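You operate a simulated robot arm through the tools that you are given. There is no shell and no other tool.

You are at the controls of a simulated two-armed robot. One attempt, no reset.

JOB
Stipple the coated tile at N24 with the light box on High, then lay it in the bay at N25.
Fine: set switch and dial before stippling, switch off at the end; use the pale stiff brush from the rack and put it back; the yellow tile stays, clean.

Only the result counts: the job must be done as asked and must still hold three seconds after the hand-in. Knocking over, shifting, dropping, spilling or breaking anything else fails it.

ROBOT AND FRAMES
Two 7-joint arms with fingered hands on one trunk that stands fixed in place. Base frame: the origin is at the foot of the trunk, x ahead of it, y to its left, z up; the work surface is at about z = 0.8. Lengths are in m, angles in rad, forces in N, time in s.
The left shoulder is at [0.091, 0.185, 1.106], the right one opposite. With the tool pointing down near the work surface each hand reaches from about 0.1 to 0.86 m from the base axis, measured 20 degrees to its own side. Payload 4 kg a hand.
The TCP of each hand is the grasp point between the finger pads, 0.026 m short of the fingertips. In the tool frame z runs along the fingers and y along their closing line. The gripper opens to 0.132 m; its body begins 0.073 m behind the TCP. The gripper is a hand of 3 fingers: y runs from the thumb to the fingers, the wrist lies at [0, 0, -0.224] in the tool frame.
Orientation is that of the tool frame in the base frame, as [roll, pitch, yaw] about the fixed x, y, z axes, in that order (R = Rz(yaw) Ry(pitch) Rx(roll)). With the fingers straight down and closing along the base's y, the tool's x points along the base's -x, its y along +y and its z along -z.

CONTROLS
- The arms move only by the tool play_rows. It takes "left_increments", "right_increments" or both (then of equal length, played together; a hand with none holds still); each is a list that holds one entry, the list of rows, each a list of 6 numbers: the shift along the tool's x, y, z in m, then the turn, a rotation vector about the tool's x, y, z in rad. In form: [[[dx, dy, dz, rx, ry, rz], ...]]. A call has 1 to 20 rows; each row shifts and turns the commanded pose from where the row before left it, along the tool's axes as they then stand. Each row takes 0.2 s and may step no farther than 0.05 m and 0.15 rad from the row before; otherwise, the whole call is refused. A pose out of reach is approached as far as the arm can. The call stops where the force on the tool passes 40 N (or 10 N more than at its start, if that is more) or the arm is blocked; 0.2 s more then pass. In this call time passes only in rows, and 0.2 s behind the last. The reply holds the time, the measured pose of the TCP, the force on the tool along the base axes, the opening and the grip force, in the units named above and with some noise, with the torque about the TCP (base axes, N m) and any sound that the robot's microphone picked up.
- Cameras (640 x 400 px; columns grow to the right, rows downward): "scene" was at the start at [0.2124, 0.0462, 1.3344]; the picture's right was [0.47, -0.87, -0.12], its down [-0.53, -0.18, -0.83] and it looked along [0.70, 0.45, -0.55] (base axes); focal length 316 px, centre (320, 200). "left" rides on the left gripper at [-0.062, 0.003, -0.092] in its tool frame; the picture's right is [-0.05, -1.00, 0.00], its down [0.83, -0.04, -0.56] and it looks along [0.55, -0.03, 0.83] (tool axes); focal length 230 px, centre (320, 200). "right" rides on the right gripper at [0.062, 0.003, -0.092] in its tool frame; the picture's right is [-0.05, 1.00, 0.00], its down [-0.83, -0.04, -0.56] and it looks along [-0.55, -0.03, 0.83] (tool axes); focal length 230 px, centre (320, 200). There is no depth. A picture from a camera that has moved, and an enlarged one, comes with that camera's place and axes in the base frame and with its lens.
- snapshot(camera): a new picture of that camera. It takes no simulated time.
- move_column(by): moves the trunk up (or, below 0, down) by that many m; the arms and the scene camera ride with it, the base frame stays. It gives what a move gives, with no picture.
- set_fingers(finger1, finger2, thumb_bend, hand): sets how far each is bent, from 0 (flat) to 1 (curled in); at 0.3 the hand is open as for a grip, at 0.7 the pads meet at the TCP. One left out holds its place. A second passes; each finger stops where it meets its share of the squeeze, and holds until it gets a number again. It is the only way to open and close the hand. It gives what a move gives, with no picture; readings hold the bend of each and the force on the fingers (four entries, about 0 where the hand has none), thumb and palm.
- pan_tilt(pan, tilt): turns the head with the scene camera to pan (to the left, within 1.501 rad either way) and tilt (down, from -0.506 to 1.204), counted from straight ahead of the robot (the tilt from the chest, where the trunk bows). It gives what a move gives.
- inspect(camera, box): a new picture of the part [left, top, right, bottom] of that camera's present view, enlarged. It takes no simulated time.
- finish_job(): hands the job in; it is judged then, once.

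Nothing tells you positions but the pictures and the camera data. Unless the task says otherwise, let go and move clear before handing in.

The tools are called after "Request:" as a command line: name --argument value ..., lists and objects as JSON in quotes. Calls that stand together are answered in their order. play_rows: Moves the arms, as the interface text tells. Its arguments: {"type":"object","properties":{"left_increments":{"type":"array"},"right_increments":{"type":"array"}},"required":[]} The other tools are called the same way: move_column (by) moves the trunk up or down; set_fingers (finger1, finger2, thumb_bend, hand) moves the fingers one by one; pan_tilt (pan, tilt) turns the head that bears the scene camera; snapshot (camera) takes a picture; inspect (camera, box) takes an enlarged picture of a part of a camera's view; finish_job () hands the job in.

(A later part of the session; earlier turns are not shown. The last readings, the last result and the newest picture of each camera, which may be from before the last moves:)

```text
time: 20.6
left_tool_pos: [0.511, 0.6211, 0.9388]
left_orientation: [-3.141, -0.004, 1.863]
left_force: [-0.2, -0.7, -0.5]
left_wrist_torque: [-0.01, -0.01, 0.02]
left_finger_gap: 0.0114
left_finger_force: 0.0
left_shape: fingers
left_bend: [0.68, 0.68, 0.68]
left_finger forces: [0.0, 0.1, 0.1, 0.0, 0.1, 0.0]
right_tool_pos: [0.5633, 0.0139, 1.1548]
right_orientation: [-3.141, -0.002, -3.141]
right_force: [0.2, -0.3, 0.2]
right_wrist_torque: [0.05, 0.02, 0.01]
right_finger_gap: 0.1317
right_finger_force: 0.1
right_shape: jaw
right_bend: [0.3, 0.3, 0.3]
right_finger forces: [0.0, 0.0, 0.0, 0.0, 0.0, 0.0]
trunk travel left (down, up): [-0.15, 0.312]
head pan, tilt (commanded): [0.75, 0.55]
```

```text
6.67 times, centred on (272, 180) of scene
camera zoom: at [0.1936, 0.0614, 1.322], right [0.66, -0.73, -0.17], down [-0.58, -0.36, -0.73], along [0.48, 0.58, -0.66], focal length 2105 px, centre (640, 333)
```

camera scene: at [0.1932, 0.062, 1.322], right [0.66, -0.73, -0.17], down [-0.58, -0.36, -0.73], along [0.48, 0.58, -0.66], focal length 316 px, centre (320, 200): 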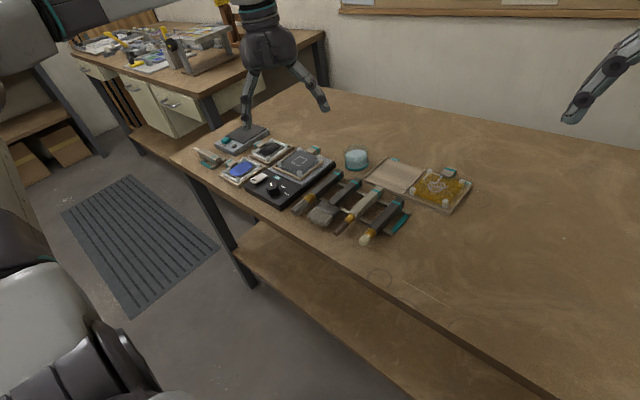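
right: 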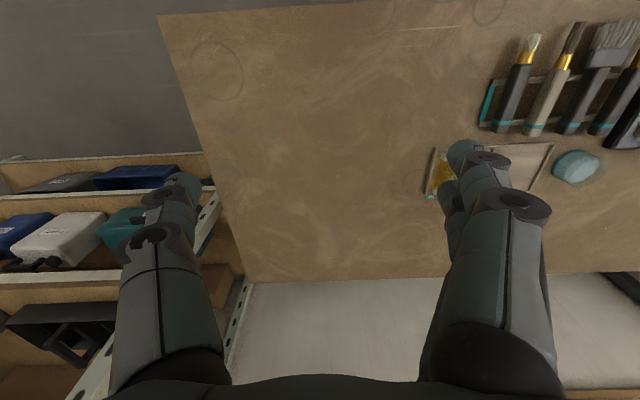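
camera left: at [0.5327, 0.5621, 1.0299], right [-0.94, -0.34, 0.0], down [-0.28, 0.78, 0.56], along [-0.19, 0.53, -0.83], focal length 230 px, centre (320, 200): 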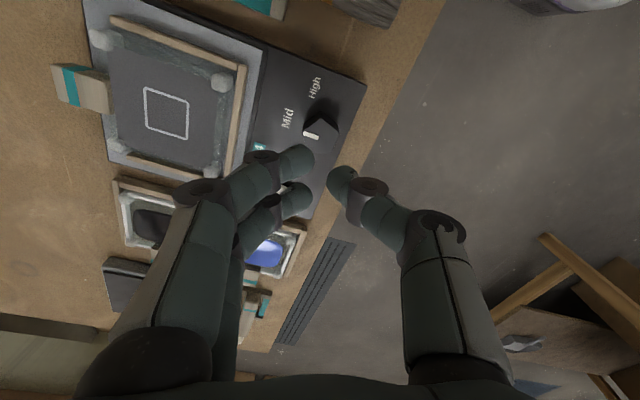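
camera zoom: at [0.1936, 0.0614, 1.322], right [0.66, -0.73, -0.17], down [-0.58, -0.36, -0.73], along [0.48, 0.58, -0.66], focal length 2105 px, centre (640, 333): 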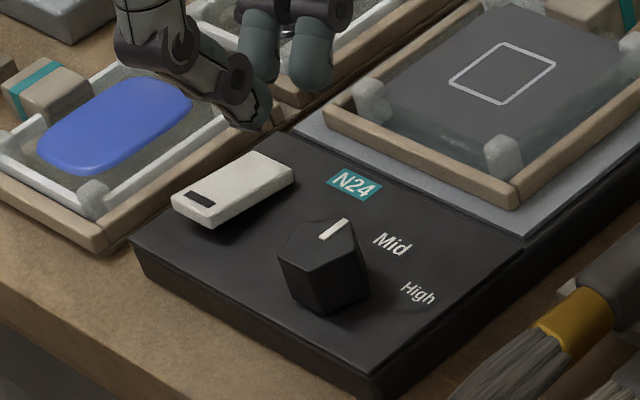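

The dial slipped back to about Mid when the arm slid off. I'll open the fingers and measure the pointer's angle, then regrip with a yaw that leaves plenty of travel.

Request:
set_fingers --hand "left" --finger1 0.54 --finger2 0.54 --thumb_bend 0.54

Request:
inspect --camera "left" --box '[240, 60, 400, 160]'

```text
time: 21.6
left_tool_pos: [0.5107, 0.6206, 0.9391]
left_orientation: [3.14, -0.001, 1.864]
left_force: [-0.9, 0.7, -0.2]
left_wrist_torque: [-0.01, -0.01, -0.02]
left_finger_gap: 0.0538
left_finger_force: 0.1
left_shape: fingers
left_bend: [0.54, 0.54, 0.54]
left_finger forces: [0.0, 0.0, 0.0, 0.0, 0.0, 0.0]
right_tool_pos: [0.5634, 0.0156, 1.1533]
right_orientation: [3.141, 0.0, 3.142]
right_force: [0.3, -0.4, -0.2]
right_wrist_torque: [0.0, -0.04, -0.03]
right_finger_gap: 0.1317
right_finger_force: 0.1
right_shape: jaw
right_bend: [0.3, 0.3, 0.3]
right_finger forces: [0.0, 0.1, 0.1, 0.0, 0.0, 0.1]
trunk travel left (down, up): [-0.15, 0.312]
head pan, tilt (commanded): [0.75, 0.55]
```

```text
4.00 times, centred on (320, 110) of left
camera zoom: at [0.5321, 0.563, 1.0301], right [-0.94, -0.34, 0.0], down [-0.28, 0.78, 0.56], along [-0.19, 0.52, -0.83], focal length 920 px, centre (320, 560)
```

zoom: 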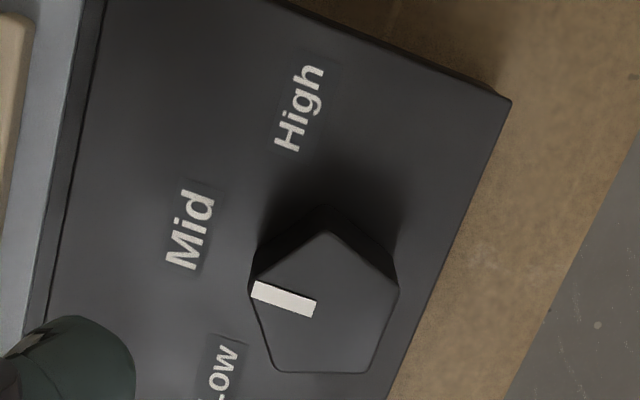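

The pointer is at Mid (about 0°). I'll rotate the hand back to θ≈−54°, so the thumb meets a flat and there is 60° of free travel clockwise.

Request:
play_rows --left_increments '[[[0, 0, 0, 0, 0, -0.1388], [0, 0, 0, 0, 0, -0.1388], [0, 0, 0, 0, 0, -0.1388], [0, 0, 0, 0, 0, -0.1388], [0, 0, 0, 0, 0, -0.1388], [0, 0, 0, 0, 0, -0.1388], [0, 0, 0, 0, 0, -0.1388], [0, 0, 0, 0, 0, -0.1388], [0, 0, 0, 0, 0, -0.1388], [0, 0, 0, 0, 0, -0.1388], [0, 0, 0, 0, 0, -0.1388], [0, 0, 0, 0, 0, -0.1388], [0, 0, 0, 0, 0, -0.1388], [0, 0, 0, 0, 0, -0.1388], [0, 0, 0.02, 0, 0, -0.1388], [0, 0, 0.03, 0, 0, -0.1388]]]'

Request:
inspect --camera "left" --box '[240, 110, 400, 210]'

```text
time: 25.0
left_tool_pos: [0.5108, 0.6219, 0.8887]
left_orientation: [3.14, -0.001, -2.2]
left_force: [-0.4, 0.2, -0.3]
left_wrist_torque: [0.03, 0.0, 0.0]
left_finger_gap: 0.054
left_finger_force: 0.0
left_shape: fingers
left_bend: [0.54, 0.54, 0.54]
left_finger forces: [0.0, 0.0, 0.0, 0.0, 0.1, 0.0]
right_tool_pos: [0.5648, 0.0153, 1.155]
right_orientation: [3.141, 0.001, -3.14]
right_force: [0.4, 0.4, 0.1]
right_wrist_torque: [0.03, 0.01, 0.0]
right_finger_gap: 0.132
right_finger_force: 0.0
right_shape: jaw
right_bend: [0.3, 0.3, 0.3]
right_finger forces: [0.1, 0.0, 0.0, 0.0, 0.0, 0.0]
trunk travel left (down, up): [-0.15, 0.312]
head pan, tilt (commanded): [0.75, 0.55]
```

```text
4.00 times, centred on (320, 160) of left
camera zoom: at [0.5456, 0.6734, 0.98], right [0.84, -0.55, 0.0], down [-0.45, -0.7, 0.56], along [-0.3, -0.47, -0.83], focal length 920 px, centre (320, 360)
```

zoom: 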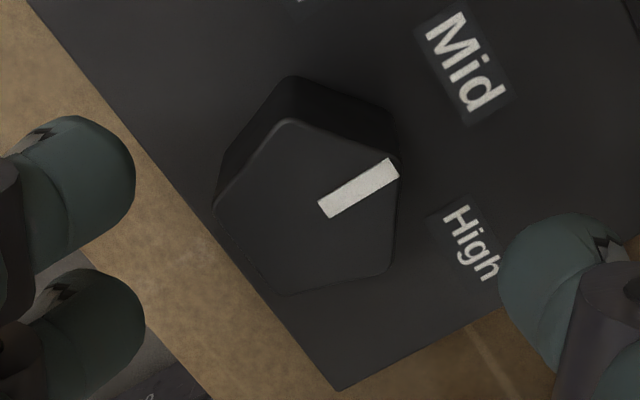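

The flat faces the thumb again. Lowering and closing on the dial.

Request:
play_rows --left_increments '[[[0, 0, 0.012, 0, 0, 0], [0, 0, 0.012, 0, 0, 0], [0, 0, 0.0075, 0, 0, 0]]]'

Request:
set_fingers --hand "left" --finger1 0.68 --finger2 0.68 --thumb_bend 0.68

Request:
play_rows --left_increments '[[[0, 0, 0, 0, 0, 0.11], [0, 0, 0, 0, 0, 0.11], [0, 0, 0, 0, 0, 0.11], [0, 0, 0, 0, 0, 0.11], [0, 0, 0, 0, 0, 0.11], [0, 0, 0, 0, 0, 0.11], [0, 0, 0, 0, 0, 0.11], [0, 0, 0, 0, 0, 0.11], [0, 0, 0, 0, 0, 0.11]]]'

Request:
inspect --camera "left" --box '[220, 80, 412, 200]'

```text
time: 25.8
left_tool_pos: [0.5106, 0.6221, 0.8559]
left_orientation: [3.141, 0.0, -2.202]
left_force: [1.5, 0.4, 0.7]
left_wrist_torque: [0.02, 0.0, 0.02]
left_finger_gap: 0.0539
left_finger_force: 0.2
left_shape: fingers
left_bend: [0.54, 0.54, 0.54]
left_finger forces: [0.0, 0.0, 0.0, 0.0, 0.0, 0.0]
right_tool_pos: [0.5638, 0.0153, 1.1545]
right_orientation: [3.141, 0.001, -3.14]
right_force: [-0.9, -0.6, 0.6]
right_wrist_torque: [0.02, -0.01, 0.02]
right_finger_gap: 0.132
right_finger_force: 0.1
right_shape: jaw
right_bend: [0.3, 0.3, 0.3]
right_finger forces: [0.0, 0.1, 0.0, 0.1, 0.0, 0.0]
trunk travel left (down, up): [-0.15, 0.312]
head pan, tilt (commanded): [0.75, 0.55]
```

```text
time: 26.8
left_tool_pos: [0.5099, 0.6231, 0.856]
left_orientation: [-3.14, 0.0, -2.205]
left_force: [-0.4, -0.8, -1.5]
left_wrist_torque: [-0.02, 0.01, -0.01]
left_finger_gap: 0.023
left_finger_force: 5.5
left_shape: fingers
left_bend: [0.64, 0.64, 0.65]
left_finger forces: [2.4, 3.0, 0.0, 0.1, 5.8, 0.1]
right_tool_pos: [0.5646, 0.0153, 1.1547]
right_orientation: [-3.141, -0.001, 3.139]
right_force: [0.1, 0.0, 0.4]
right_wrist_torque: [-0.01, -0.01, 0.0]
right_finger_gap: 0.132
right_finger_force: 0.0
right_shape: jaw
right_bend: [0.3, 0.3, 0.3]
right_finger forces: [0.0, 0.0, 0.1, 0.0, 0.0, 0.0]
trunk travel left (down, up): [-0.15, 0.312]
head pan, tilt (commanded): [0.75, 0.55]
```

```text
time: 28.8
left_tool_pos: [0.511, 0.6234, 0.8572]
left_orientation: [-3.141, 0.0, 3.087]
left_force: [-1.7, -3.3, -4.6]
left_wrist_torque: [-0.1, 0.05, -0.03]
left_finger_gap: 0.0232
left_finger_force: 5.7
left_shape: fingers
left_bend: [0.65, 0.64, 0.65]
left_finger forces: [1.7, 2.4, 0.0, 0.1, 7.3, 0.1]
right_tool_pos: [0.5636, 0.0151, 1.1543]
right_orientation: [3.141, 0.0, -3.139]
right_force: [0.8, 1.1, -0.4]
right_wrist_torque: [0.02, 0.0, 0.0]
right_finger_gap: 0.132
right_finger_force: 0.0
right_shape: jaw
right_bend: [0.3, 0.3, 0.3]
right_finger forces: [0.0, 0.0, 0.0, 0.1, 0.0, 0.1]
trunk travel left (down, up): [-0.15, 0.312]
head pan, tilt (commanded): [0.75, 0.55]
```

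```text
3.33 times, centred on (316, 140) of left
camera zoom: at [0.5731, 0.6221, 0.9482], right [0.0, -1.0, 0.0], down [-0.83, 0.0, 0.56], along [-0.56, 0.0, -0.83], focal length 767 px, centre (333, 400)
```

zoom: 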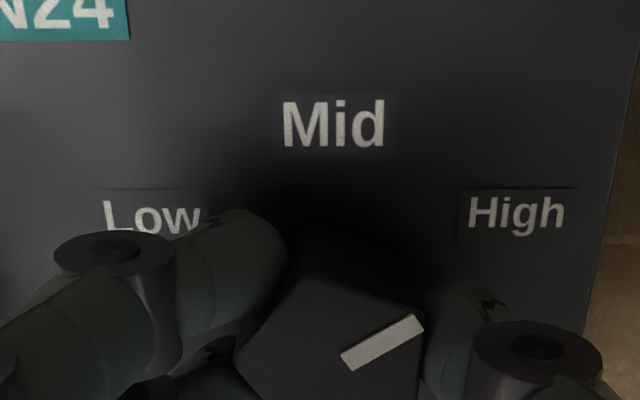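

The pointer reads about −54.5°, with High at −60 to −63°. I'll add 0.1 rad and then release.

Request:
play_rows --left_increments '[[[0, 0, 0, 0, 0, 0.06], [0, 0, 0, 0, 0, 0.05]]]'

Request:
set_fingers --hand "left" --finger1 0.54 --finger2 0.54 --thumb_bend 0.54

Request:
inspect --camera "left" --box '[220, 80, 412, 200]'

```text
time: 29.4
left_tool_pos: [0.5109, 0.6229, 0.8571]
left_orientation: [3.141, 0.001, 2.98]
left_force: [-1.4, -3.2, -3.8]
left_wrist_torque: [-0.07, 0.0, 0.08]
left_finger_gap: 0.0234
left_finger_force: 6.0
left_shape: fingers
left_bend: [0.65, 0.64, 0.65]
left_finger forces: [1.6, 3.3, 0.0, 0.0, 7.5, 0.1]
right_tool_pos: [0.5638, 0.0152, 1.1544]
right_orientation: [3.14, 0.0, -3.141]
right_force: [-0.4, -0.8, 0.5]
right_wrist_torque: [0.03, 0.01, -0.01]
right_finger_gap: 0.1322
right_finger_force: 0.1
right_shape: jaw
right_bend: [0.3, 0.3, 0.3]
right_finger forces: [0.0, 0.0, 0.0, 0.0, 0.0, 0.1]
trunk travel left (down, up): [-0.15, 0.312]
head pan, tilt (commanded): [0.75, 0.55]
```

```text
time: 30.4
left_tool_pos: [0.51, 0.6223, 0.8566]
left_orientation: [-3.141, 0.0, 2.979]
left_force: [-0.4, -0.8, 0.2]
left_wrist_torque: [-0.01, -0.02, 0.0]
left_finger_gap: 0.0539
left_finger_force: 0.1
left_shape: fingers
left_bend: [0.54, 0.54, 0.54]
left_finger forces: [0.0, 0.0, 0.1, 0.1, 0.0, 0.0]
right_tool_pos: [0.5644, 0.0154, 1.1538]
right_orientation: [3.14, 0.001, -3.14]
right_force: [-1.1, -0.4, -0.5]
right_wrist_torque: [0.0, 0.02, -0.02]
right_finger_gap: 0.1319
right_finger_force: 0.0
right_shape: jaw
right_bend: [0.3, 0.3, 0.3]
right_finger forces: [0.0, 0.1, 0.0, 0.1, 0.0, 0.0]
trunk travel left (down, up): [-0.15, 0.312]
head pan, tilt (commanded): [0.75, 0.55]
```

```text
3.33 times, centred on (316, 140) of left
camera zoom: at [0.5727, 0.6156, 0.9483], right [-0.11, -0.99, 0.0], down [-0.83, 0.09, 0.56], along [-0.55, 0.06, -0.83], focal length 767 px, centre (333, 400)
```

zoom: 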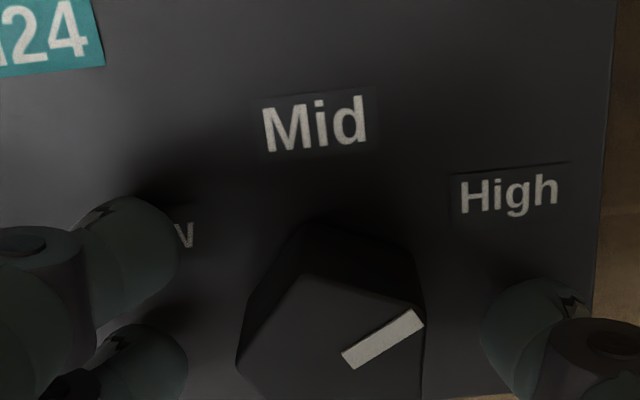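

The dial stayed where I left it. Raising straight up and checking the pointer from higher.

Request:
play_rows --left_increments '[[[0, 0, -0.03, 0, 0, 0], [0, 0, -0.04, 0, 0, 0], [0, 0, -0.04, 0, 0, 0]]]'

Request:
inspect --camera "left" --box '[220, 60, 412, 180]'

Request:
inspect --camera "scene" --box '[240, 160, 304, 200]'

```text
time: 31.2
left_tool_pos: [0.5109, 0.6232, 0.9674]
left_orientation: [3.141, 0.001, 2.98]
left_force: [0.0, 0.2, 0.4]
left_wrist_torque: [0.01, 0.0, 0.0]
left_finger_gap: 0.0539
left_finger_force: 0.0
left_shape: fingers
left_bend: [0.54, 0.54, 0.54]
left_finger forces: [0.1, 0.0, 0.1, 0.0, 0.0, 0.0]
right_tool_pos: [0.5628, 0.0156, 1.1545]
right_orientation: [-3.14, 0.0, -3.141]
right_force: [0.3, -0.1, -0.1]
right_wrist_torque: [0.0, -0.02, 0.0]
right_finger_gap: 0.1318
right_finger_force: 0.0
right_shape: jaw
right_bend: [0.3, 0.3, 0.3]
right_finger forces: [0.0, 0.1, 0.1, 0.0, 0.0, 0.0]
trunk travel left (down, up): [-0.15, 0.312]
head pan, tilt (commanded): [0.75, 0.55]
```

```text
3.33 times, centred on (316, 120) of left
camera zoom: at [0.5728, 0.6148, 1.0592], right [-0.11, -0.99, 0.0], down [-0.83, 0.09, 0.56], along [-0.55, 0.06, -0.83], focal length 767 px, centre (333, 467)
```

zoom: 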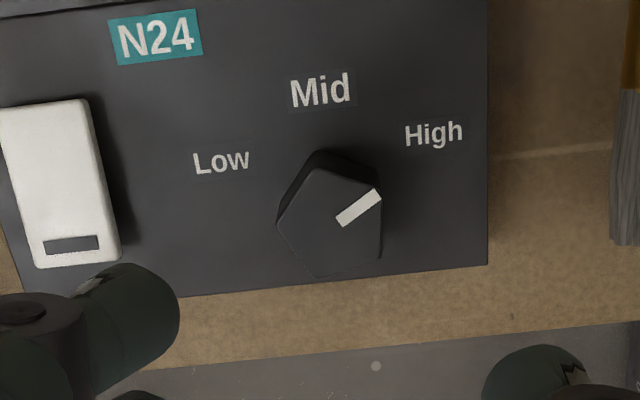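

```text
10.00 times, centred on (272, 180) of scene
camera zoom: at [0.1927, 0.0615, 1.3222], right [0.66, -0.73, -0.17], down [-0.58, -0.36, -0.73], along [0.48, 0.58, -0.66], focal length 3157 px, centre (800, 400)
```

zoom: 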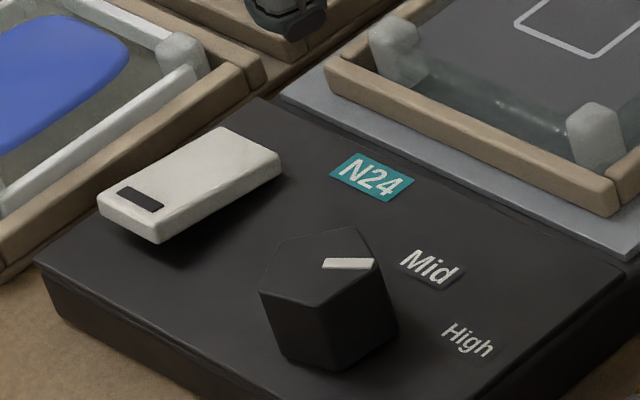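

The dial points at High (about −60°). The switch's dark-marked −x end is the raised one (z≈0.836 against 0.828 at the far end), so I'll press that end with the thumb alone; first I curl the two fingers away and check the hand's shape.

Request:
set_fingers --hand "left" --finger1 1.0 --finger2 1.0 --thumb_bend 0.45

Request:
snapshot --camera "left"

Request:
inspect --camera "scene" --box '[192, 90, 352, 190]'

```text
time: 32.2
left_tool_pos: [0.5115, 0.6222, 0.9665]
left_orientation: [3.141, 0.0, 2.98]
left_force: [0.2, -0.8, -0.4]
left_wrist_torque: [0.02, -0.01, 0.0]
left_finger_gap: 0.0476
left_finger_force: 0.1
left_shape: fingers
left_bend: [1.0, 1.0, 0.45]
left_finger forces: [0.0, 0.1, 0.0, 0.0, 0.1, 0.0]
right_tool_pos: [0.5647, 0.0151, 1.1549]
right_orientation: [3.14, -0.001, 3.141]
right_force: [0.2, 0.0, -0.1]
right_wrist_torque: [-0.03, 0.0, 0.01]
right_finger_gap: 0.1317
right_finger_force: 0.0
right_shape: jaw
right_bend: [0.3, 0.3, 0.3]
right_finger forces: [0.0, 0.0, 0.1, 0.1, 0.0, 0.1]
trunk travel left (down, up): [-0.15, 0.312]
head pan, tilt (commanded): [0.75, 0.55]
```

```text
taken
camera left: at [0.5732, 0.6153, 1.0583], right [-0.11, -0.99, 0.0], down [-0.83, 0.09, 0.56], along [-0.55, 0.06, -0.83], focal length 230 px, centre (320, 200)
```

left: 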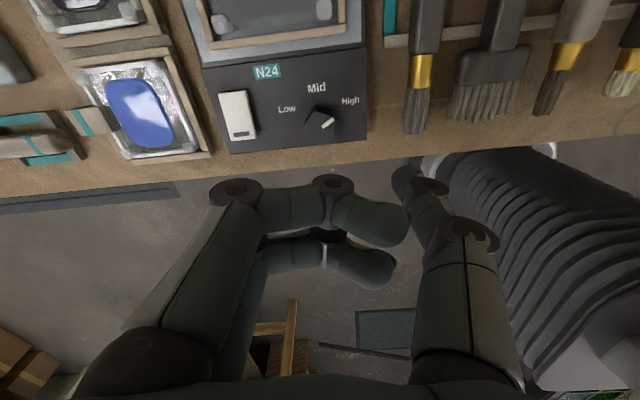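

```text
4.00 times, centred on (272, 140) of scene
camera zoom: at [0.1932, 0.0621, 1.322], right [0.66, -0.73, -0.17], down [-0.58, -0.36, -0.73], along [0.48, 0.58, -0.66], focal length 1263 px, centre (512, 440)
```

zoom: 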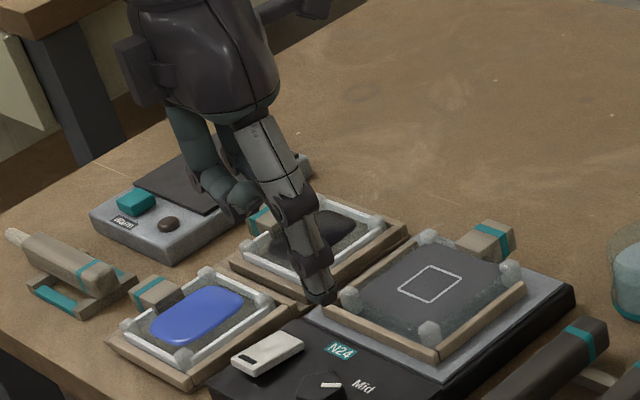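

The thumb tip now sticks out as the lowest point, at about (0, −0.05, 0.027) in the tool frame. I'll rotate to θ≈−54° and bring the thumb over the raised end of the switch.

Request:
play_rows --left_increments '[[[0, 0, 0, 0, 0, -0.1375], [0, 0, 0, 0, 0, -0.1375], [0, 0, 0, 0, 0, -0.1375], [0, 0, 0, 0, 0, -0.1375], [0, 0, 0, 0, 0, -0.1375], [0, 0, 0, 0, 0, -0.1375], [0, 0, 0, 0, 0, -0.1375], [0, 0, 0, 0, 0, -0.1375], [-0.0155, 0.0233, 0.015, 0, 0, 0], [-0.0155, 0.0233, 0.016, 0, 0, 0], [-0.0155, 0.0233, 0.016, 0, 0, 0], [-0.0155, 0.0233, 0.016, 0, 0, 0]]]'

Request:
snapshot --camera "left"

Request:
inspect --camera "scene" --box '[224, 140, 320, 200]'

```text
time: 34.8
left_tool_pos: [0.4732, 0.7285, 0.905]
left_orientation: [-3.141, -0.001, -2.203]
left_force: [0.8, 0.0, 0.2]
left_wrist_torque: [-0.03, -0.04, 0.0]
left_finger_gap: 0.0475
left_finger_force: 0.1
left_shape: fingers
left_bend: [1.0, 1.0, 0.45]
left_finger forces: [0.1, 0.0, 0.0, 0.1, 0.1, 0.0]
right_tool_pos: [0.5637, 0.016, 1.1538]
right_orientation: [3.14, 0.0, 3.141]
right_force: [-0.1, 0.7, 0.4]
right_wrist_torque: [-0.01, 0.0, -0.04]
right_finger_gap: 0.132
right_finger_force: 0.1
right_shape: jaw
right_bend: [0.3, 0.3, 0.3]
right_finger forces: [0.0, 0.1, 0.1, 0.0, 0.1, 0.0]
trunk travel left (down, up): [-0.15, 0.312]
head pan, tilt (commanded): [0.75, 0.55]
```

```text
taken
camera left: at [0.5071, 0.7802, 0.9958], right [0.84, -0.55, 0.0], down [-0.46, -0.7, 0.56], along [-0.3, -0.46, -0.83], focal length 230 px, centre (320, 200)
```

left: 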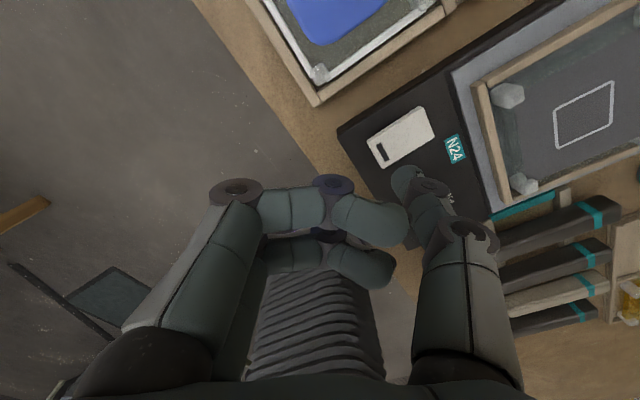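

```text
6.67 times, centred on (272, 170) of scene
camera zoom: at [0.1932, 0.0631, 1.3219], right [0.66, -0.73, -0.17], down [-0.58, -0.36, -0.73], along [0.48, 0.58, -0.66], focal length 2105 px, centre (640, 400)
```

zoom: 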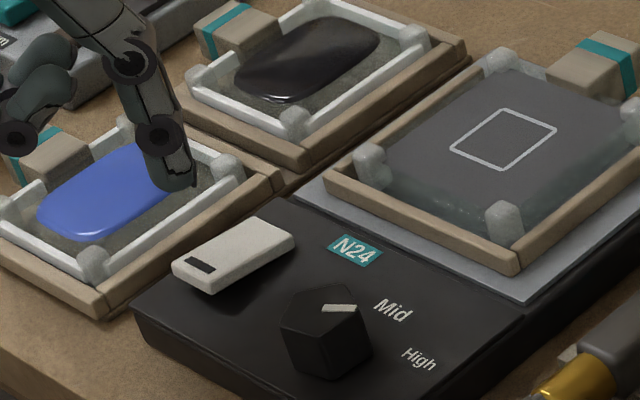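

The thumb tip should be over the marked end at about (0.514, 0.699). Lowering to just above it, then pressing in small steps.

Request:
play_rows --left_increments '[[[0, 0, 0.02, 0, 0, 0], [0, 0, 0.015, 0, 0, 0]]]'

Request:
inspect --camera "scene" --box '[224, 140, 320, 200]'

Request:
inspect --camera "left" --box '[320, 80, 512, 200]'

```text
time: 35.4
left_tool_pos: [0.4729, 0.7282, 0.8701]
left_orientation: [3.14, 0.0, -2.202]
left_force: [0.0, 0.8, -0.1]
left_wrist_torque: [0.04, 0.01, 0.0]
left_finger_gap: 0.0474
left_finger_force: 0.1
left_shape: fingers
left_bend: [1.0, 1.0, 0.45]
left_finger forces: [0.1, 0.0, 0.0, 0.0, 0.0, 0.0]
right_tool_pos: [0.564, 0.016, 1.1533]
right_orientation: [3.141, 0.0, -3.14]
right_force: [-0.6, -0.3, -0.5]
right_wrist_torque: [0.01, 0.03, -0.01]
right_finger_gap: 0.1319
right_finger_force: 0.1
right_shape: jaw
right_bend: [0.3, 0.3, 0.3]
right_finger forces: [0.0, 0.1, 0.1, 0.1, 0.0, 0.0]
trunk travel left (down, up): [-0.15, 0.312]
head pan, tilt (commanded): [0.75, 0.55]
```

```text
6.67 times, centred on (272, 170) of scene
camera zoom: at [0.1934, 0.0623, 1.322], right [0.66, -0.73, -0.17], down [-0.58, -0.36, -0.73], along [0.48, 0.58, -0.66], focal length 2105 px, centre (640, 400)
```

zoom: 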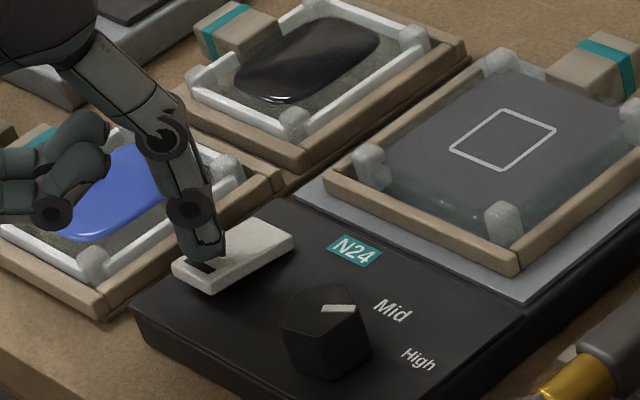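

```text
3.33 times, centred on (416, 140) of left
camera zoom: at [0.5076, 0.7793, 0.9612], right [0.84, -0.55, 0.0], down [-0.46, -0.7, 0.56], along [-0.3, -0.46, -0.83], focal length 767 px, centre (0, 400)
```

zoom: 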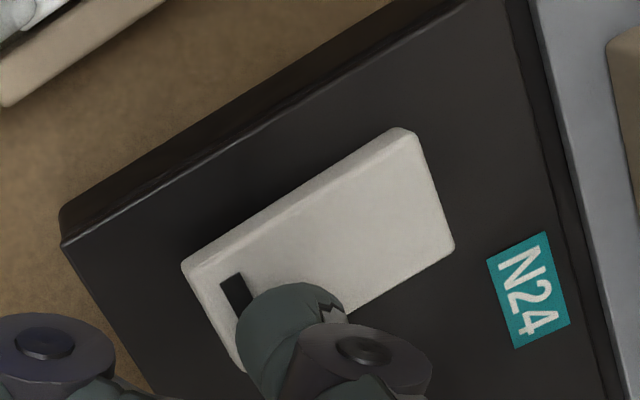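

The thumb is about 5 mm off the switch's centre line; I'll nudge it over and press in small steps while watching the force.

Request:
play_rows --left_increments '[[[-0.0017, 0.0062, 0, 0, 0, 0], [0, 0, 0.005, 0, 0, 0], [0, 0, 0.004, 0, 0, 0]]]'

Request:
inspect --camera "scene" --box '[224, 140, 320, 200]'

```text
time: 36.2
left_tool_pos: [0.4678, 0.7343, 0.8642]
left_orientation: [-3.14, 0.003, -2.203]
left_force: [-1.8, 2.3, 12.6]
left_wrist_torque: [-0.31, -0.54, 0.05]
left_finger_gap: 0.0471
left_finger_force: 6.3
left_shape: fingers
left_bend: [1.0, 1.0, 0.45]
left_finger forces: [0.0, 0.1, 0.0, 0.0, 12.7, 0.0]
right_tool_pos: [0.5622, 0.0145, 1.1563]
right_orientation: [-3.141, 0.002, -3.139]
right_force: [-0.2, 0.4, 0.9]
right_wrist_torque: [-0.02, 0.03, 0.0]
right_finger_gap: 0.1319
right_finger_force: 0.0
right_shape: jaw
right_bend: [0.3, 0.3, 0.3]
right_finger forces: [0.1, 0.0, 0.0, 0.0, 0.0, 0.0]
trunk travel left (down, up): [-0.15, 0.312]
head pan, tilt (commanded): [0.75, 0.55]
```

```text
6.67 times, centred on (272, 170) of scene
camera zoom: at [0.1916, 0.0612, 1.3226], right [0.66, -0.73, -0.17], down [-0.58, -0.36, -0.73], along [0.48, 0.58, -0.66], focal length 2105 px, centre (640, 400)
```

zoom: 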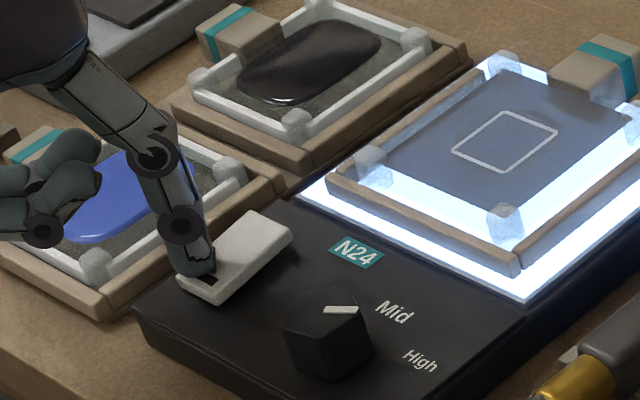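

The light box lit up as the marked end went down. I'll lift straight up and confirm it stays on.

Request:
play_rows --left_increments '[[[0, 0, -0.02, 0, 0, 0], [0, 0, -0.04, 0, 0, 0], [0, 0, -0.04, 0, 0, 0], [0, 0, -0.04, 0, 0, 0]]]'

Request:
inspect --camera "scene" --box '[224, 130, 352, 210]'

Request:
inspect --camera "left" --box '[320, 40, 576, 200]'

```text
time: 37.2
left_tool_pos: [0.4673, 0.7311, 1.0013]
left_orientation: [3.141, -0.001, -2.204]
left_force: [0.0, -0.8, -0.2]
left_wrist_torque: [0.01, -0.01, -0.02]
left_finger_gap: 0.0473
left_finger_force: 0.2
left_shape: fingers
left_bend: [1.0, 1.0, 0.45]
left_finger forces: [0.0, 0.0, 0.0, 0.1, 0.1, 0.1]
right_tool_pos: [0.563, 0.0156, 1.1544]
right_orientation: [-3.141, -0.001, -3.141]
right_force: [-1.2, 0.6, 0.7]
right_wrist_torque: [0.0, -0.04, 0.0]
right_finger_gap: 0.1321
right_finger_force: 0.0
right_shape: jaw
right_bend: [0.3, 0.3, 0.3]
right_finger forces: [0.1, 0.0, 0.0, 0.0, 0.0, 0.0]
trunk travel left (down, up): [-0.15, 0.312]
head pan, tilt (commanded): [0.75, 0.55]
```

```text
5.00 times, centred on (288, 170) of scene
camera zoom: at [0.1926, 0.0611, 1.3222], right [0.66, -0.73, -0.17], down [-0.58, -0.36, -0.73], along [0.48, 0.58, -0.66], focal length 1579 px, centre (480, 350)
```

zoom: 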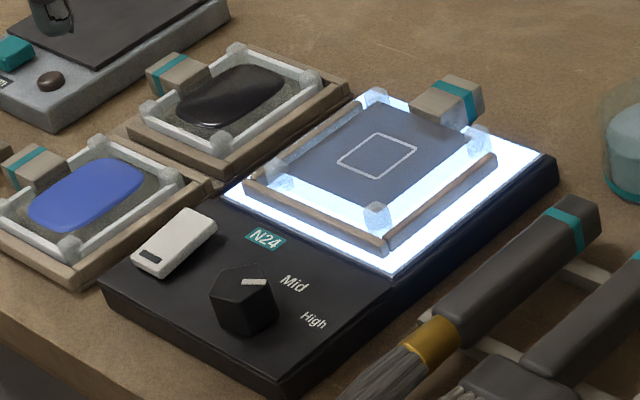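

```text
2.50 times, centred on (448, 120) of left
camera zoom: at [0.502, 0.7831, 1.0926], right [0.84, -0.55, 0.0], down [-0.46, -0.7, 0.56], along [-0.3, -0.46, -0.83], focal length 575 px, centre (0, 400)
```

zoom: 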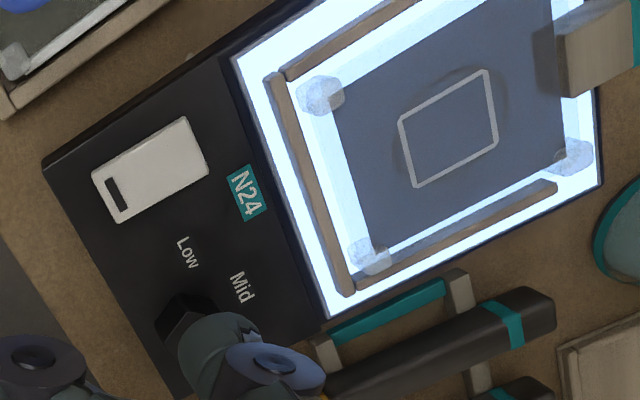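

The light stays on and the dial is at High. Now the brush: I'll swing the hand back to the standard yaw and over the rightmost brush at y≈0.33 for a close look.

Request:
play_rows --left_increments '[[[0, 0, 0, 0, 0, 0.1343], [0, 0, 0, 0, 0, 0.1343], [0, 0, 0, 0, 0, 0.1343], [0, 0, 0, 0, 0, 0.1343], [0, 0, 0, 0, 0, 0.1343], [0, 0, 0, 0, 0, 0.1343], [0, 0, 0, 0, 0, 0.1343], [-0.0144, -0.0442, 0, 0, 0, 0], [-0.0144, -0.0442, 0, 0, 0, 0], [-0.0144, -0.0442, 0, 0, 0, 0], [-0.0144, -0.0442, 0, 0, 0, 0], [-0.0144, -0.0442, 0, 0, 0, 0], [-0.0144, -0.0442, 0, 0, 0, 0], [-0.0144, -0.0442, 0, 0, 0, 0], [-0.0144, -0.0442, 0, 0, 0, 0], [-0.0144, -0.0442, 0, 0, 0, 0]]]'

Request:
set_fingers --hand "left" --finger1 0.5 --finger2 0.5 --thumb_bend 0.5

Request:
snapshot --camera "left"

Request:
snapshot --camera "scene"

```text
time: 40.6
left_tool_pos: [0.5979, 0.3322, 1.0]
left_orientation: [3.141, -0.002, -3.141]
left_force: [0.2, -0.8, -0.1]
left_wrist_torque: [0.0, -0.02, 0.01]
left_finger_gap: 0.0474
left_finger_force: 0.0
left_shape: fingers
left_bend: [1.0, 1.0, 0.45]
left_finger forces: [0.1, 0.1, 0.0, 0.1, 0.0, 0.1]
right_tool_pos: [0.5656, 0.0135, 1.1538]
right_orientation: [3.14, -0.003, -3.139]
right_force: [0.7, -1.1, 0.1]
right_wrist_torque: [0.04, 0.03, -0.01]
right_finger_gap: 0.1318
right_finger_force: 0.0
right_shape: jaw
right_bend: [0.3, 0.3, 0.3]
right_finger forces: [0.0, 0.0, 0.0, 0.0, 0.0, 0.1]
trunk travel left (down, up): [-0.15, 0.312]
head pan, tilt (commanded): [0.75, 0.55]
```

```text
time: 41.6
left_tool_pos: [0.5991, 0.3345, 0.9995]
left_orientation: [3.141, 0.001, -3.141]
left_force: [0.3, -0.3, 1.0]
left_wrist_torque: [0.0, 0.03, -0.01]
left_finger_gap: 0.0672
left_finger_force: 0.0
left_shape: fingers
left_bend: [0.5, 0.5, 0.5]
left_finger forces: [0.0, 0.1, 0.0, 0.1, 0.0, 0.0]
right_tool_pos: [0.5642, 0.0171, 1.1544]
right_orientation: [-3.142, -0.001, -3.141]
right_force: [0.4, -0.1, -1.4]
right_wrist_torque: [0.04, -0.03, -0.02]
right_finger_gap: 0.132
right_finger_force: 0.0
right_shape: jaw
right_bend: [0.3, 0.3, 0.3]
right_finger forces: [0.1, 0.1, 0.0, 0.1, 0.0, 0.1]
trunk travel left (down, up): [-0.15, 0.312]
head pan, tilt (commanded): [0.75, 0.55]
```

```text
taken
camera left: at [0.6598, 0.3367, 1.0919], right [0.05, -1.0, 0.0], down [-0.83, -0.04, 0.56], along [-0.55, -0.03, -0.83], focal length 230 px, centre (320, 200)
```

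left: 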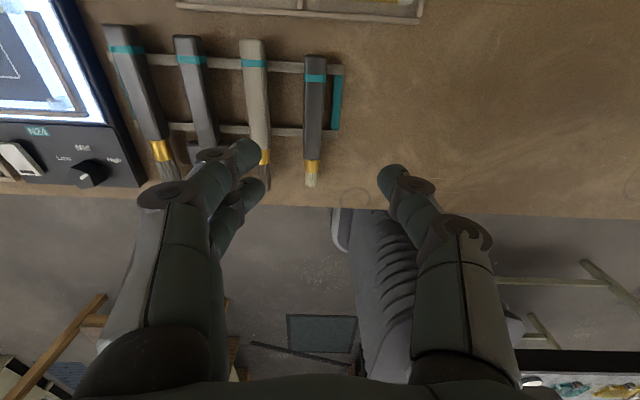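

```text
taken
camera scene: at [0.1934, 0.062, 1.322], right [0.66, -0.73, -0.17], down [-0.58, -0.36, -0.73], along [0.48, 0.58, -0.66], focal length 316 px, centre (320, 200)
```

scene: 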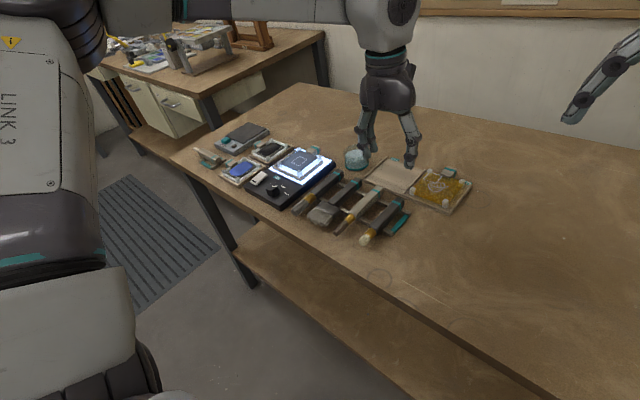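

Request:
inspect --camera "left" --box '[216, 30, 376, 130]'

Request:
inspect --camera "left" --box '[240, 110, 400, 210]'

Request:
inspect --camera "scene" --box '[330, 180, 426, 240]'

```text
4.00 times, centred on (296, 80) of left
camera zoom: at [0.6598, 0.3367, 1.0919], right [0.05, -1.0, 0.0], down [-0.83, -0.04, 0.56], along [-0.55, -0.03, -0.83], focal length 920 px, centre (416, 680)
```

zoom: 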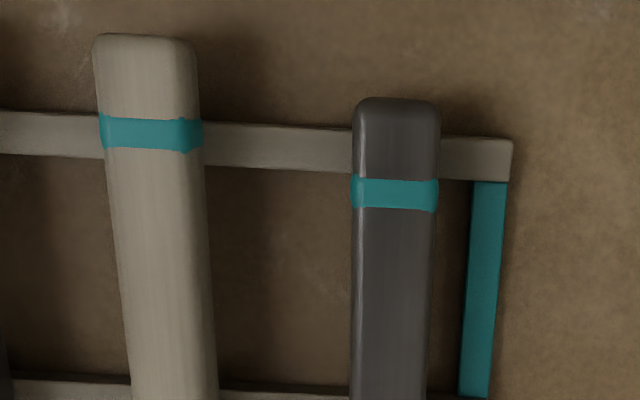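

```text
4.00 times, centred on (320, 160) of left
camera zoom: at [0.6598, 0.3367, 1.0919], right [0.05, -1.0, 0.0], down [-0.83, -0.04, 0.56], along [-0.55, -0.03, -0.83], focal length 920 px, centre (320, 360)
```

zoom: 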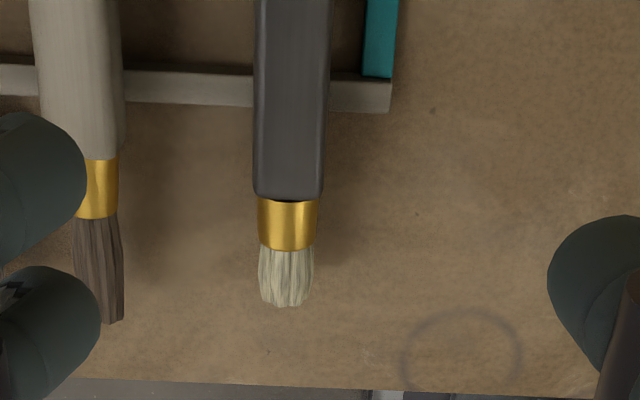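

```text
6.67 times, centred on (378, 210) of scene
camera zoom: at [0.1934, 0.062, 1.322], right [0.66, -0.73, -0.17], down [-0.58, -0.36, -0.73], along [0.48, 0.58, -0.66], focal length 2105 px, centre (-67, 133)
```

zoom: 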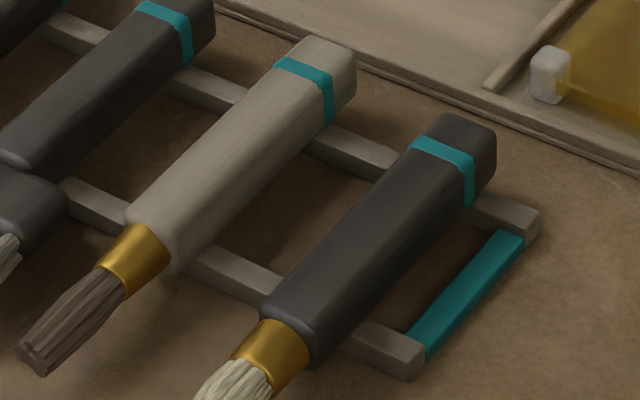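

The right brush (short pale bristles) lies along x at y≈0.340, handle from x≈0.546 to 0.654, bristle tip at x≈0.50, top at z≈0.83. I'll narrow the fingers to fit between it and its neighbour, and go down to z≈0.90 above x≈0.608.

Request:
set_fingers --hand "left" --finger1 0.58 --finger2 0.58 --thumb_bend 0.58

Request:
play_rows --left_increments '[[[-0.005, 0.003, 0.035, 0, 0, 0], [-0.004, 0.003, 0.035, 0, 0, 0], [0, 0, 0.03, 0, 0, 0]]]'

Request:
snapshot --camera "left"

Request:
inspect --camera "left" --box '[224, 50, 416, 170]'

Request:
inspect --camera "scene" --box '[330, 160, 426, 220]'

```text
time: 42.6
left_tool_pos: [0.5965, 0.3341, 0.9999]
left_orientation: [3.142, -0.001, -3.141]
left_force: [0.9, 0.5, -0.3]
left_wrist_torque: [0.01, 0.07, 0.05]
left_finger_gap: 0.0451
left_finger_force: 0.1
left_shape: fingers
left_bend: [0.57, 0.57, 0.57]
left_finger forces: [0.0, 0.1, 0.0, 0.0, 0.1, 0.0]
right_tool_pos: [0.5645, 0.0146, 1.1537]
right_orientation: [3.142, 0.0, 3.141]
right_force: [1.0, 0.2, -0.2]
right_wrist_torque: [-0.01, -0.01, 0.0]
right_finger_gap: 0.132
right_finger_force: 0.1
right_shape: jaw
right_bend: [0.3, 0.3, 0.3]
right_finger forces: [0.0, 0.1, 0.0, 0.0, 0.0, 0.1]
trunk travel left (down, up): [-0.15, 0.312]
head pan, tilt (commanded): [0.75, 0.55]
```

```text
time: 43.4
left_tool_pos: [0.6077, 0.34, 0.8993]
left_orientation: [-3.141, 0.001, 3.141]
left_force: [0.0, 0.6, 0.2]
left_wrist_torque: [-0.04, 0.04, 0.02]
left_finger_gap: 0.0452
left_finger_force: 0.0
left_shape: fingers
left_bend: [0.57, 0.57, 0.57]
left_finger forces: [0.1, 0.1, 0.0, 0.1, 0.0, 0.1]
right_tool_pos: [0.5644, 0.0157, 1.1532]
right_orientation: [3.141, 0.001, -3.141]
right_force: [-0.4, -0.2, -0.6]
right_wrist_torque: [0.0, 0.01, 0.02]
right_finger_gap: 0.1319
right_finger_force: 0.2
right_shape: jaw
right_bend: [0.3, 0.3, 0.3]
right_finger forces: [0.0, 0.0, 0.0, 0.1, 0.0, 0.1]
trunk travel left (down, up): [-0.15, 0.312]
head pan, tilt (commanded): [0.75, 0.55]
```

```text
taken
camera left: at [0.6701, 0.3427, 0.9903], right [0.05, -1.0, 0.0], down [-0.83, -0.04, 0.56], along [-0.56, -0.03, -0.83], focal length 230 px, centre (320, 200)
```

left: 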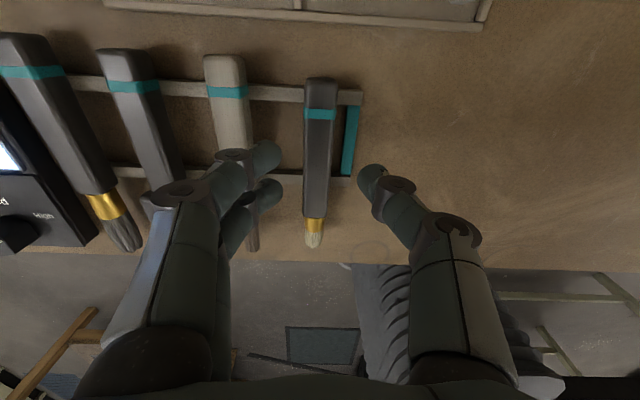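

```text
3.33 times, centred on (320, 110) of left
camera zoom: at [0.6701, 0.3427, 0.9903], right [0.05, -1.0, 0.0], down [-0.83, -0.04, 0.56], along [-0.56, -0.03, -0.83], focal length 767 px, centre (320, 500)
```

zoom: 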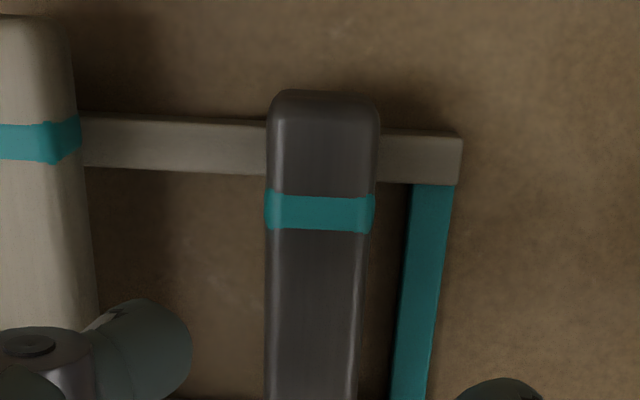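

```text
6.67 times, centred on (378, 190) of scene
camera zoom: at [0.1938, 0.0623, 1.3219], right [0.66, -0.73, -0.17], down [-0.58, -0.36, -0.73], along [0.48, 0.58, -0.66], focal length 2105 px, centre (-67, 267)
```

zoom: 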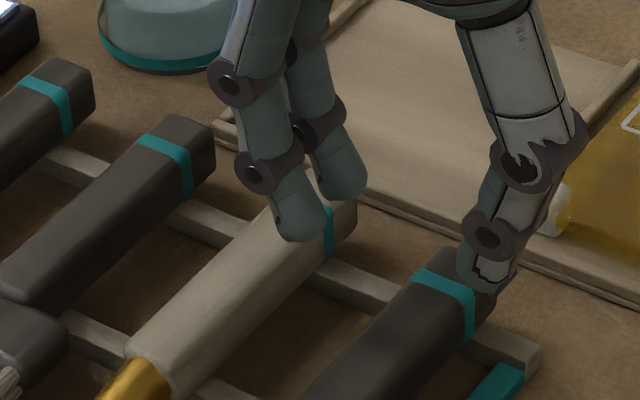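

The grasp axis is right over the handle with about 10 mm clearance each side. Lowering to z≈0.84.

Request:
play_rows --left_increments '[[[0, 0, 0.02, 0, 0, 0], [0, 0, 0.02, 0, 0, 0], [0, 0, 0.019, 0, 0, 0]]]'

Request:
inspect --camera "left" --box '[224, 80, 416, 200]'

Request:
inspect --camera "scene" --box '[320, 170, 416, 230]'

Request:
snapshot --camera "right"

```text
time: 44.2
left_tool_pos: [0.607, 0.3407, 0.8405]
left_orientation: [-3.141, 0.0, -3.141]
left_force: [0.1, 0.2, 0.6]
left_wrist_torque: [0.02, 0.0, 0.01]
left_finger_gap: 0.0453
left_finger_force: 0.1
left_shape: fingers
left_bend: [0.57, 0.57, 0.57]
left_finger forces: [0.1, 0.0, 0.1, 0.0, 0.1, 0.0]
right_tool_pos: [0.5643, 0.0157, 1.1542]
right_orientation: [-3.14, 0.0, 3.141]
right_force: [0.6, 0.9, -0.6]
right_wrist_torque: [-0.04, -0.01, 0.02]
right_finger_gap: 0.1322
right_finger_force: 0.1
right_shape: jaw
right_bend: [0.3, 0.3, 0.3]
right_finger forces: [0.0, 0.1, 0.0, 0.0, 0.0, 0.0]
trunk travel left (down, up): [-0.15, 0.312]
head pan, tilt (commanded): [0.75, 0.55]
```

```text
3.33 times, centred on (320, 140) of left
camera zoom: at [0.6694, 0.3432, 0.9314], right [0.05, -1.0, 0.0], down [-0.83, -0.04, 0.56], along [-0.55, -0.03, -0.83], focal length 767 px, centre (320, 400)
```

zoom: 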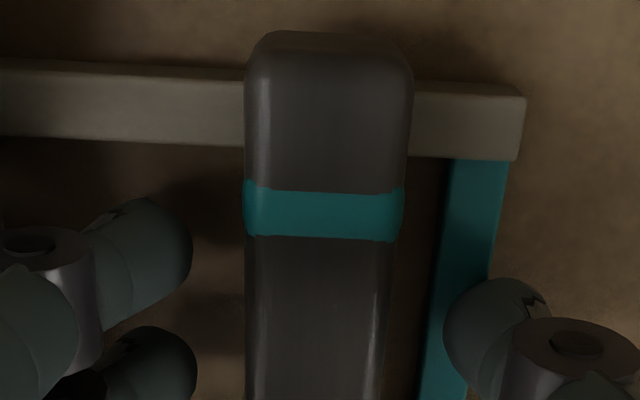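

```text
6.67 times, centred on (368, 200) of scene
camera zoom: at [0.1937, 0.0622, 1.3219], right [0.66, -0.73, -0.17], down [-0.58, -0.36, -0.73], along [0.48, 0.58, -0.66], focal length 2105 px, centre (0, 200)
```

zoom: 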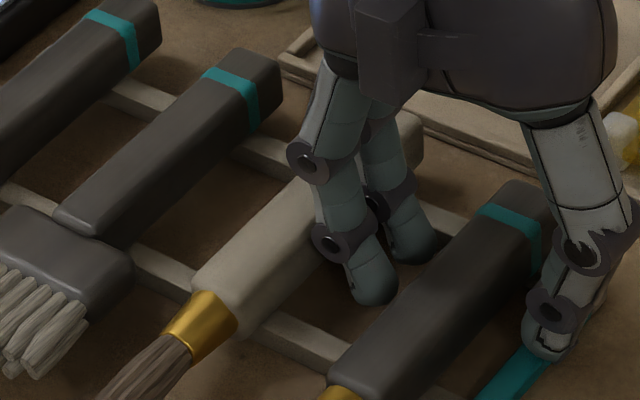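

```text
taken
camera right: at [0.5018, 0.0198, 1.2461], right [0.05, 1.0, 0.0], down [0.83, -0.04, 0.55], along [0.55, -0.03, -0.83], focal length 230 px, centre (320, 200)
```

right: 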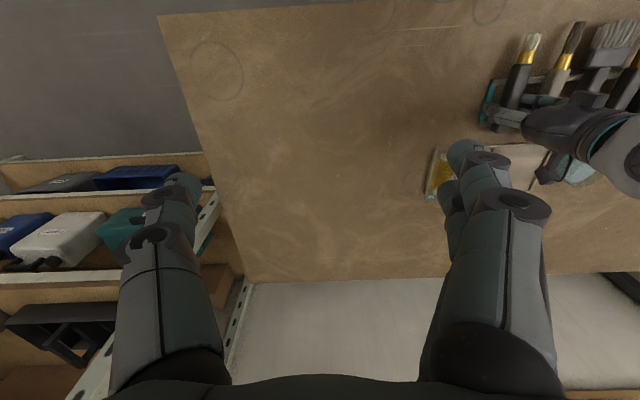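

Everything is centred; the fingers sit on either side of the handle. Closing the grip.

Request:
set_fingers --hand "left" --finger1 0.75 --finger2 0.75 --thumb_bend 0.75

Request:
inspect --camera "left" --box '[224, 80, 416, 200]'

Request:
inspect --camera "scene" --box '[320, 170, 416, 230]'

```text
time: 45.2
left_tool_pos: [0.6078, 0.3404, 0.8395]
left_orientation: [-3.14, 0.0, 3.142]
left_force: [-0.5, 0.5, 0.0]
left_wrist_torque: [0.0, 0.0, 0.03]
left_finger_gap: 0.0205
left_finger_force: 16.0
left_shape: fingers
left_bend: [0.7, 0.68, 0.67]
left_finger forces: [8.2, 7.8, 0.0, 0.1, 16.0, 0.0]
right_tool_pos: [0.564, 0.0147, 1.1536]
right_orientation: [3.141, 0.001, -3.141]
right_force: [-0.1, -0.7, 0.0]
right_wrist_torque: [0.01, 0.0, -0.02]
right_finger_gap: 0.1322
right_finger_force: 0.1
right_shape: jaw
right_bend: [0.3, 0.3, 0.3]
right_finger forces: [0.0, 0.0, 0.0, 0.0, 0.1, 0.0]
trunk travel left (down, up): [-0.15, 0.312]
head pan, tilt (commanded): [0.75, 0.55]
```

```text
3.33 times, centred on (320, 140) of left
camera zoom: at [0.6691, 0.343, 0.9317], right [0.05, -1.0, 0.0], down [-0.83, -0.04, 0.56], along [-0.55, -0.03, -0.83], focal length 767 px, centre (320, 400)
```

zoom: 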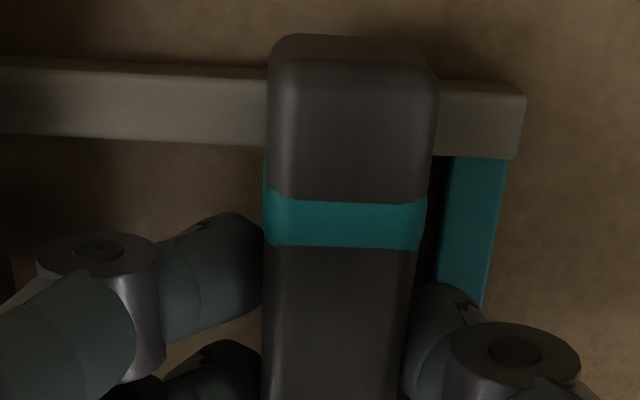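

```text
6.67 times, centred on (368, 200) of scene
camera zoom: at [0.1934, 0.0622, 1.322], right [0.66, -0.73, -0.17], down [-0.58, -0.36, -0.73], along [0.48, 0.58, -0.66], focal length 2105 px, centre (0, 200)
```

zoom: 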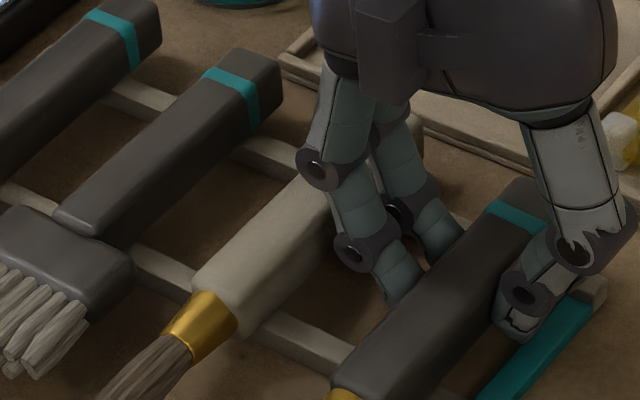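

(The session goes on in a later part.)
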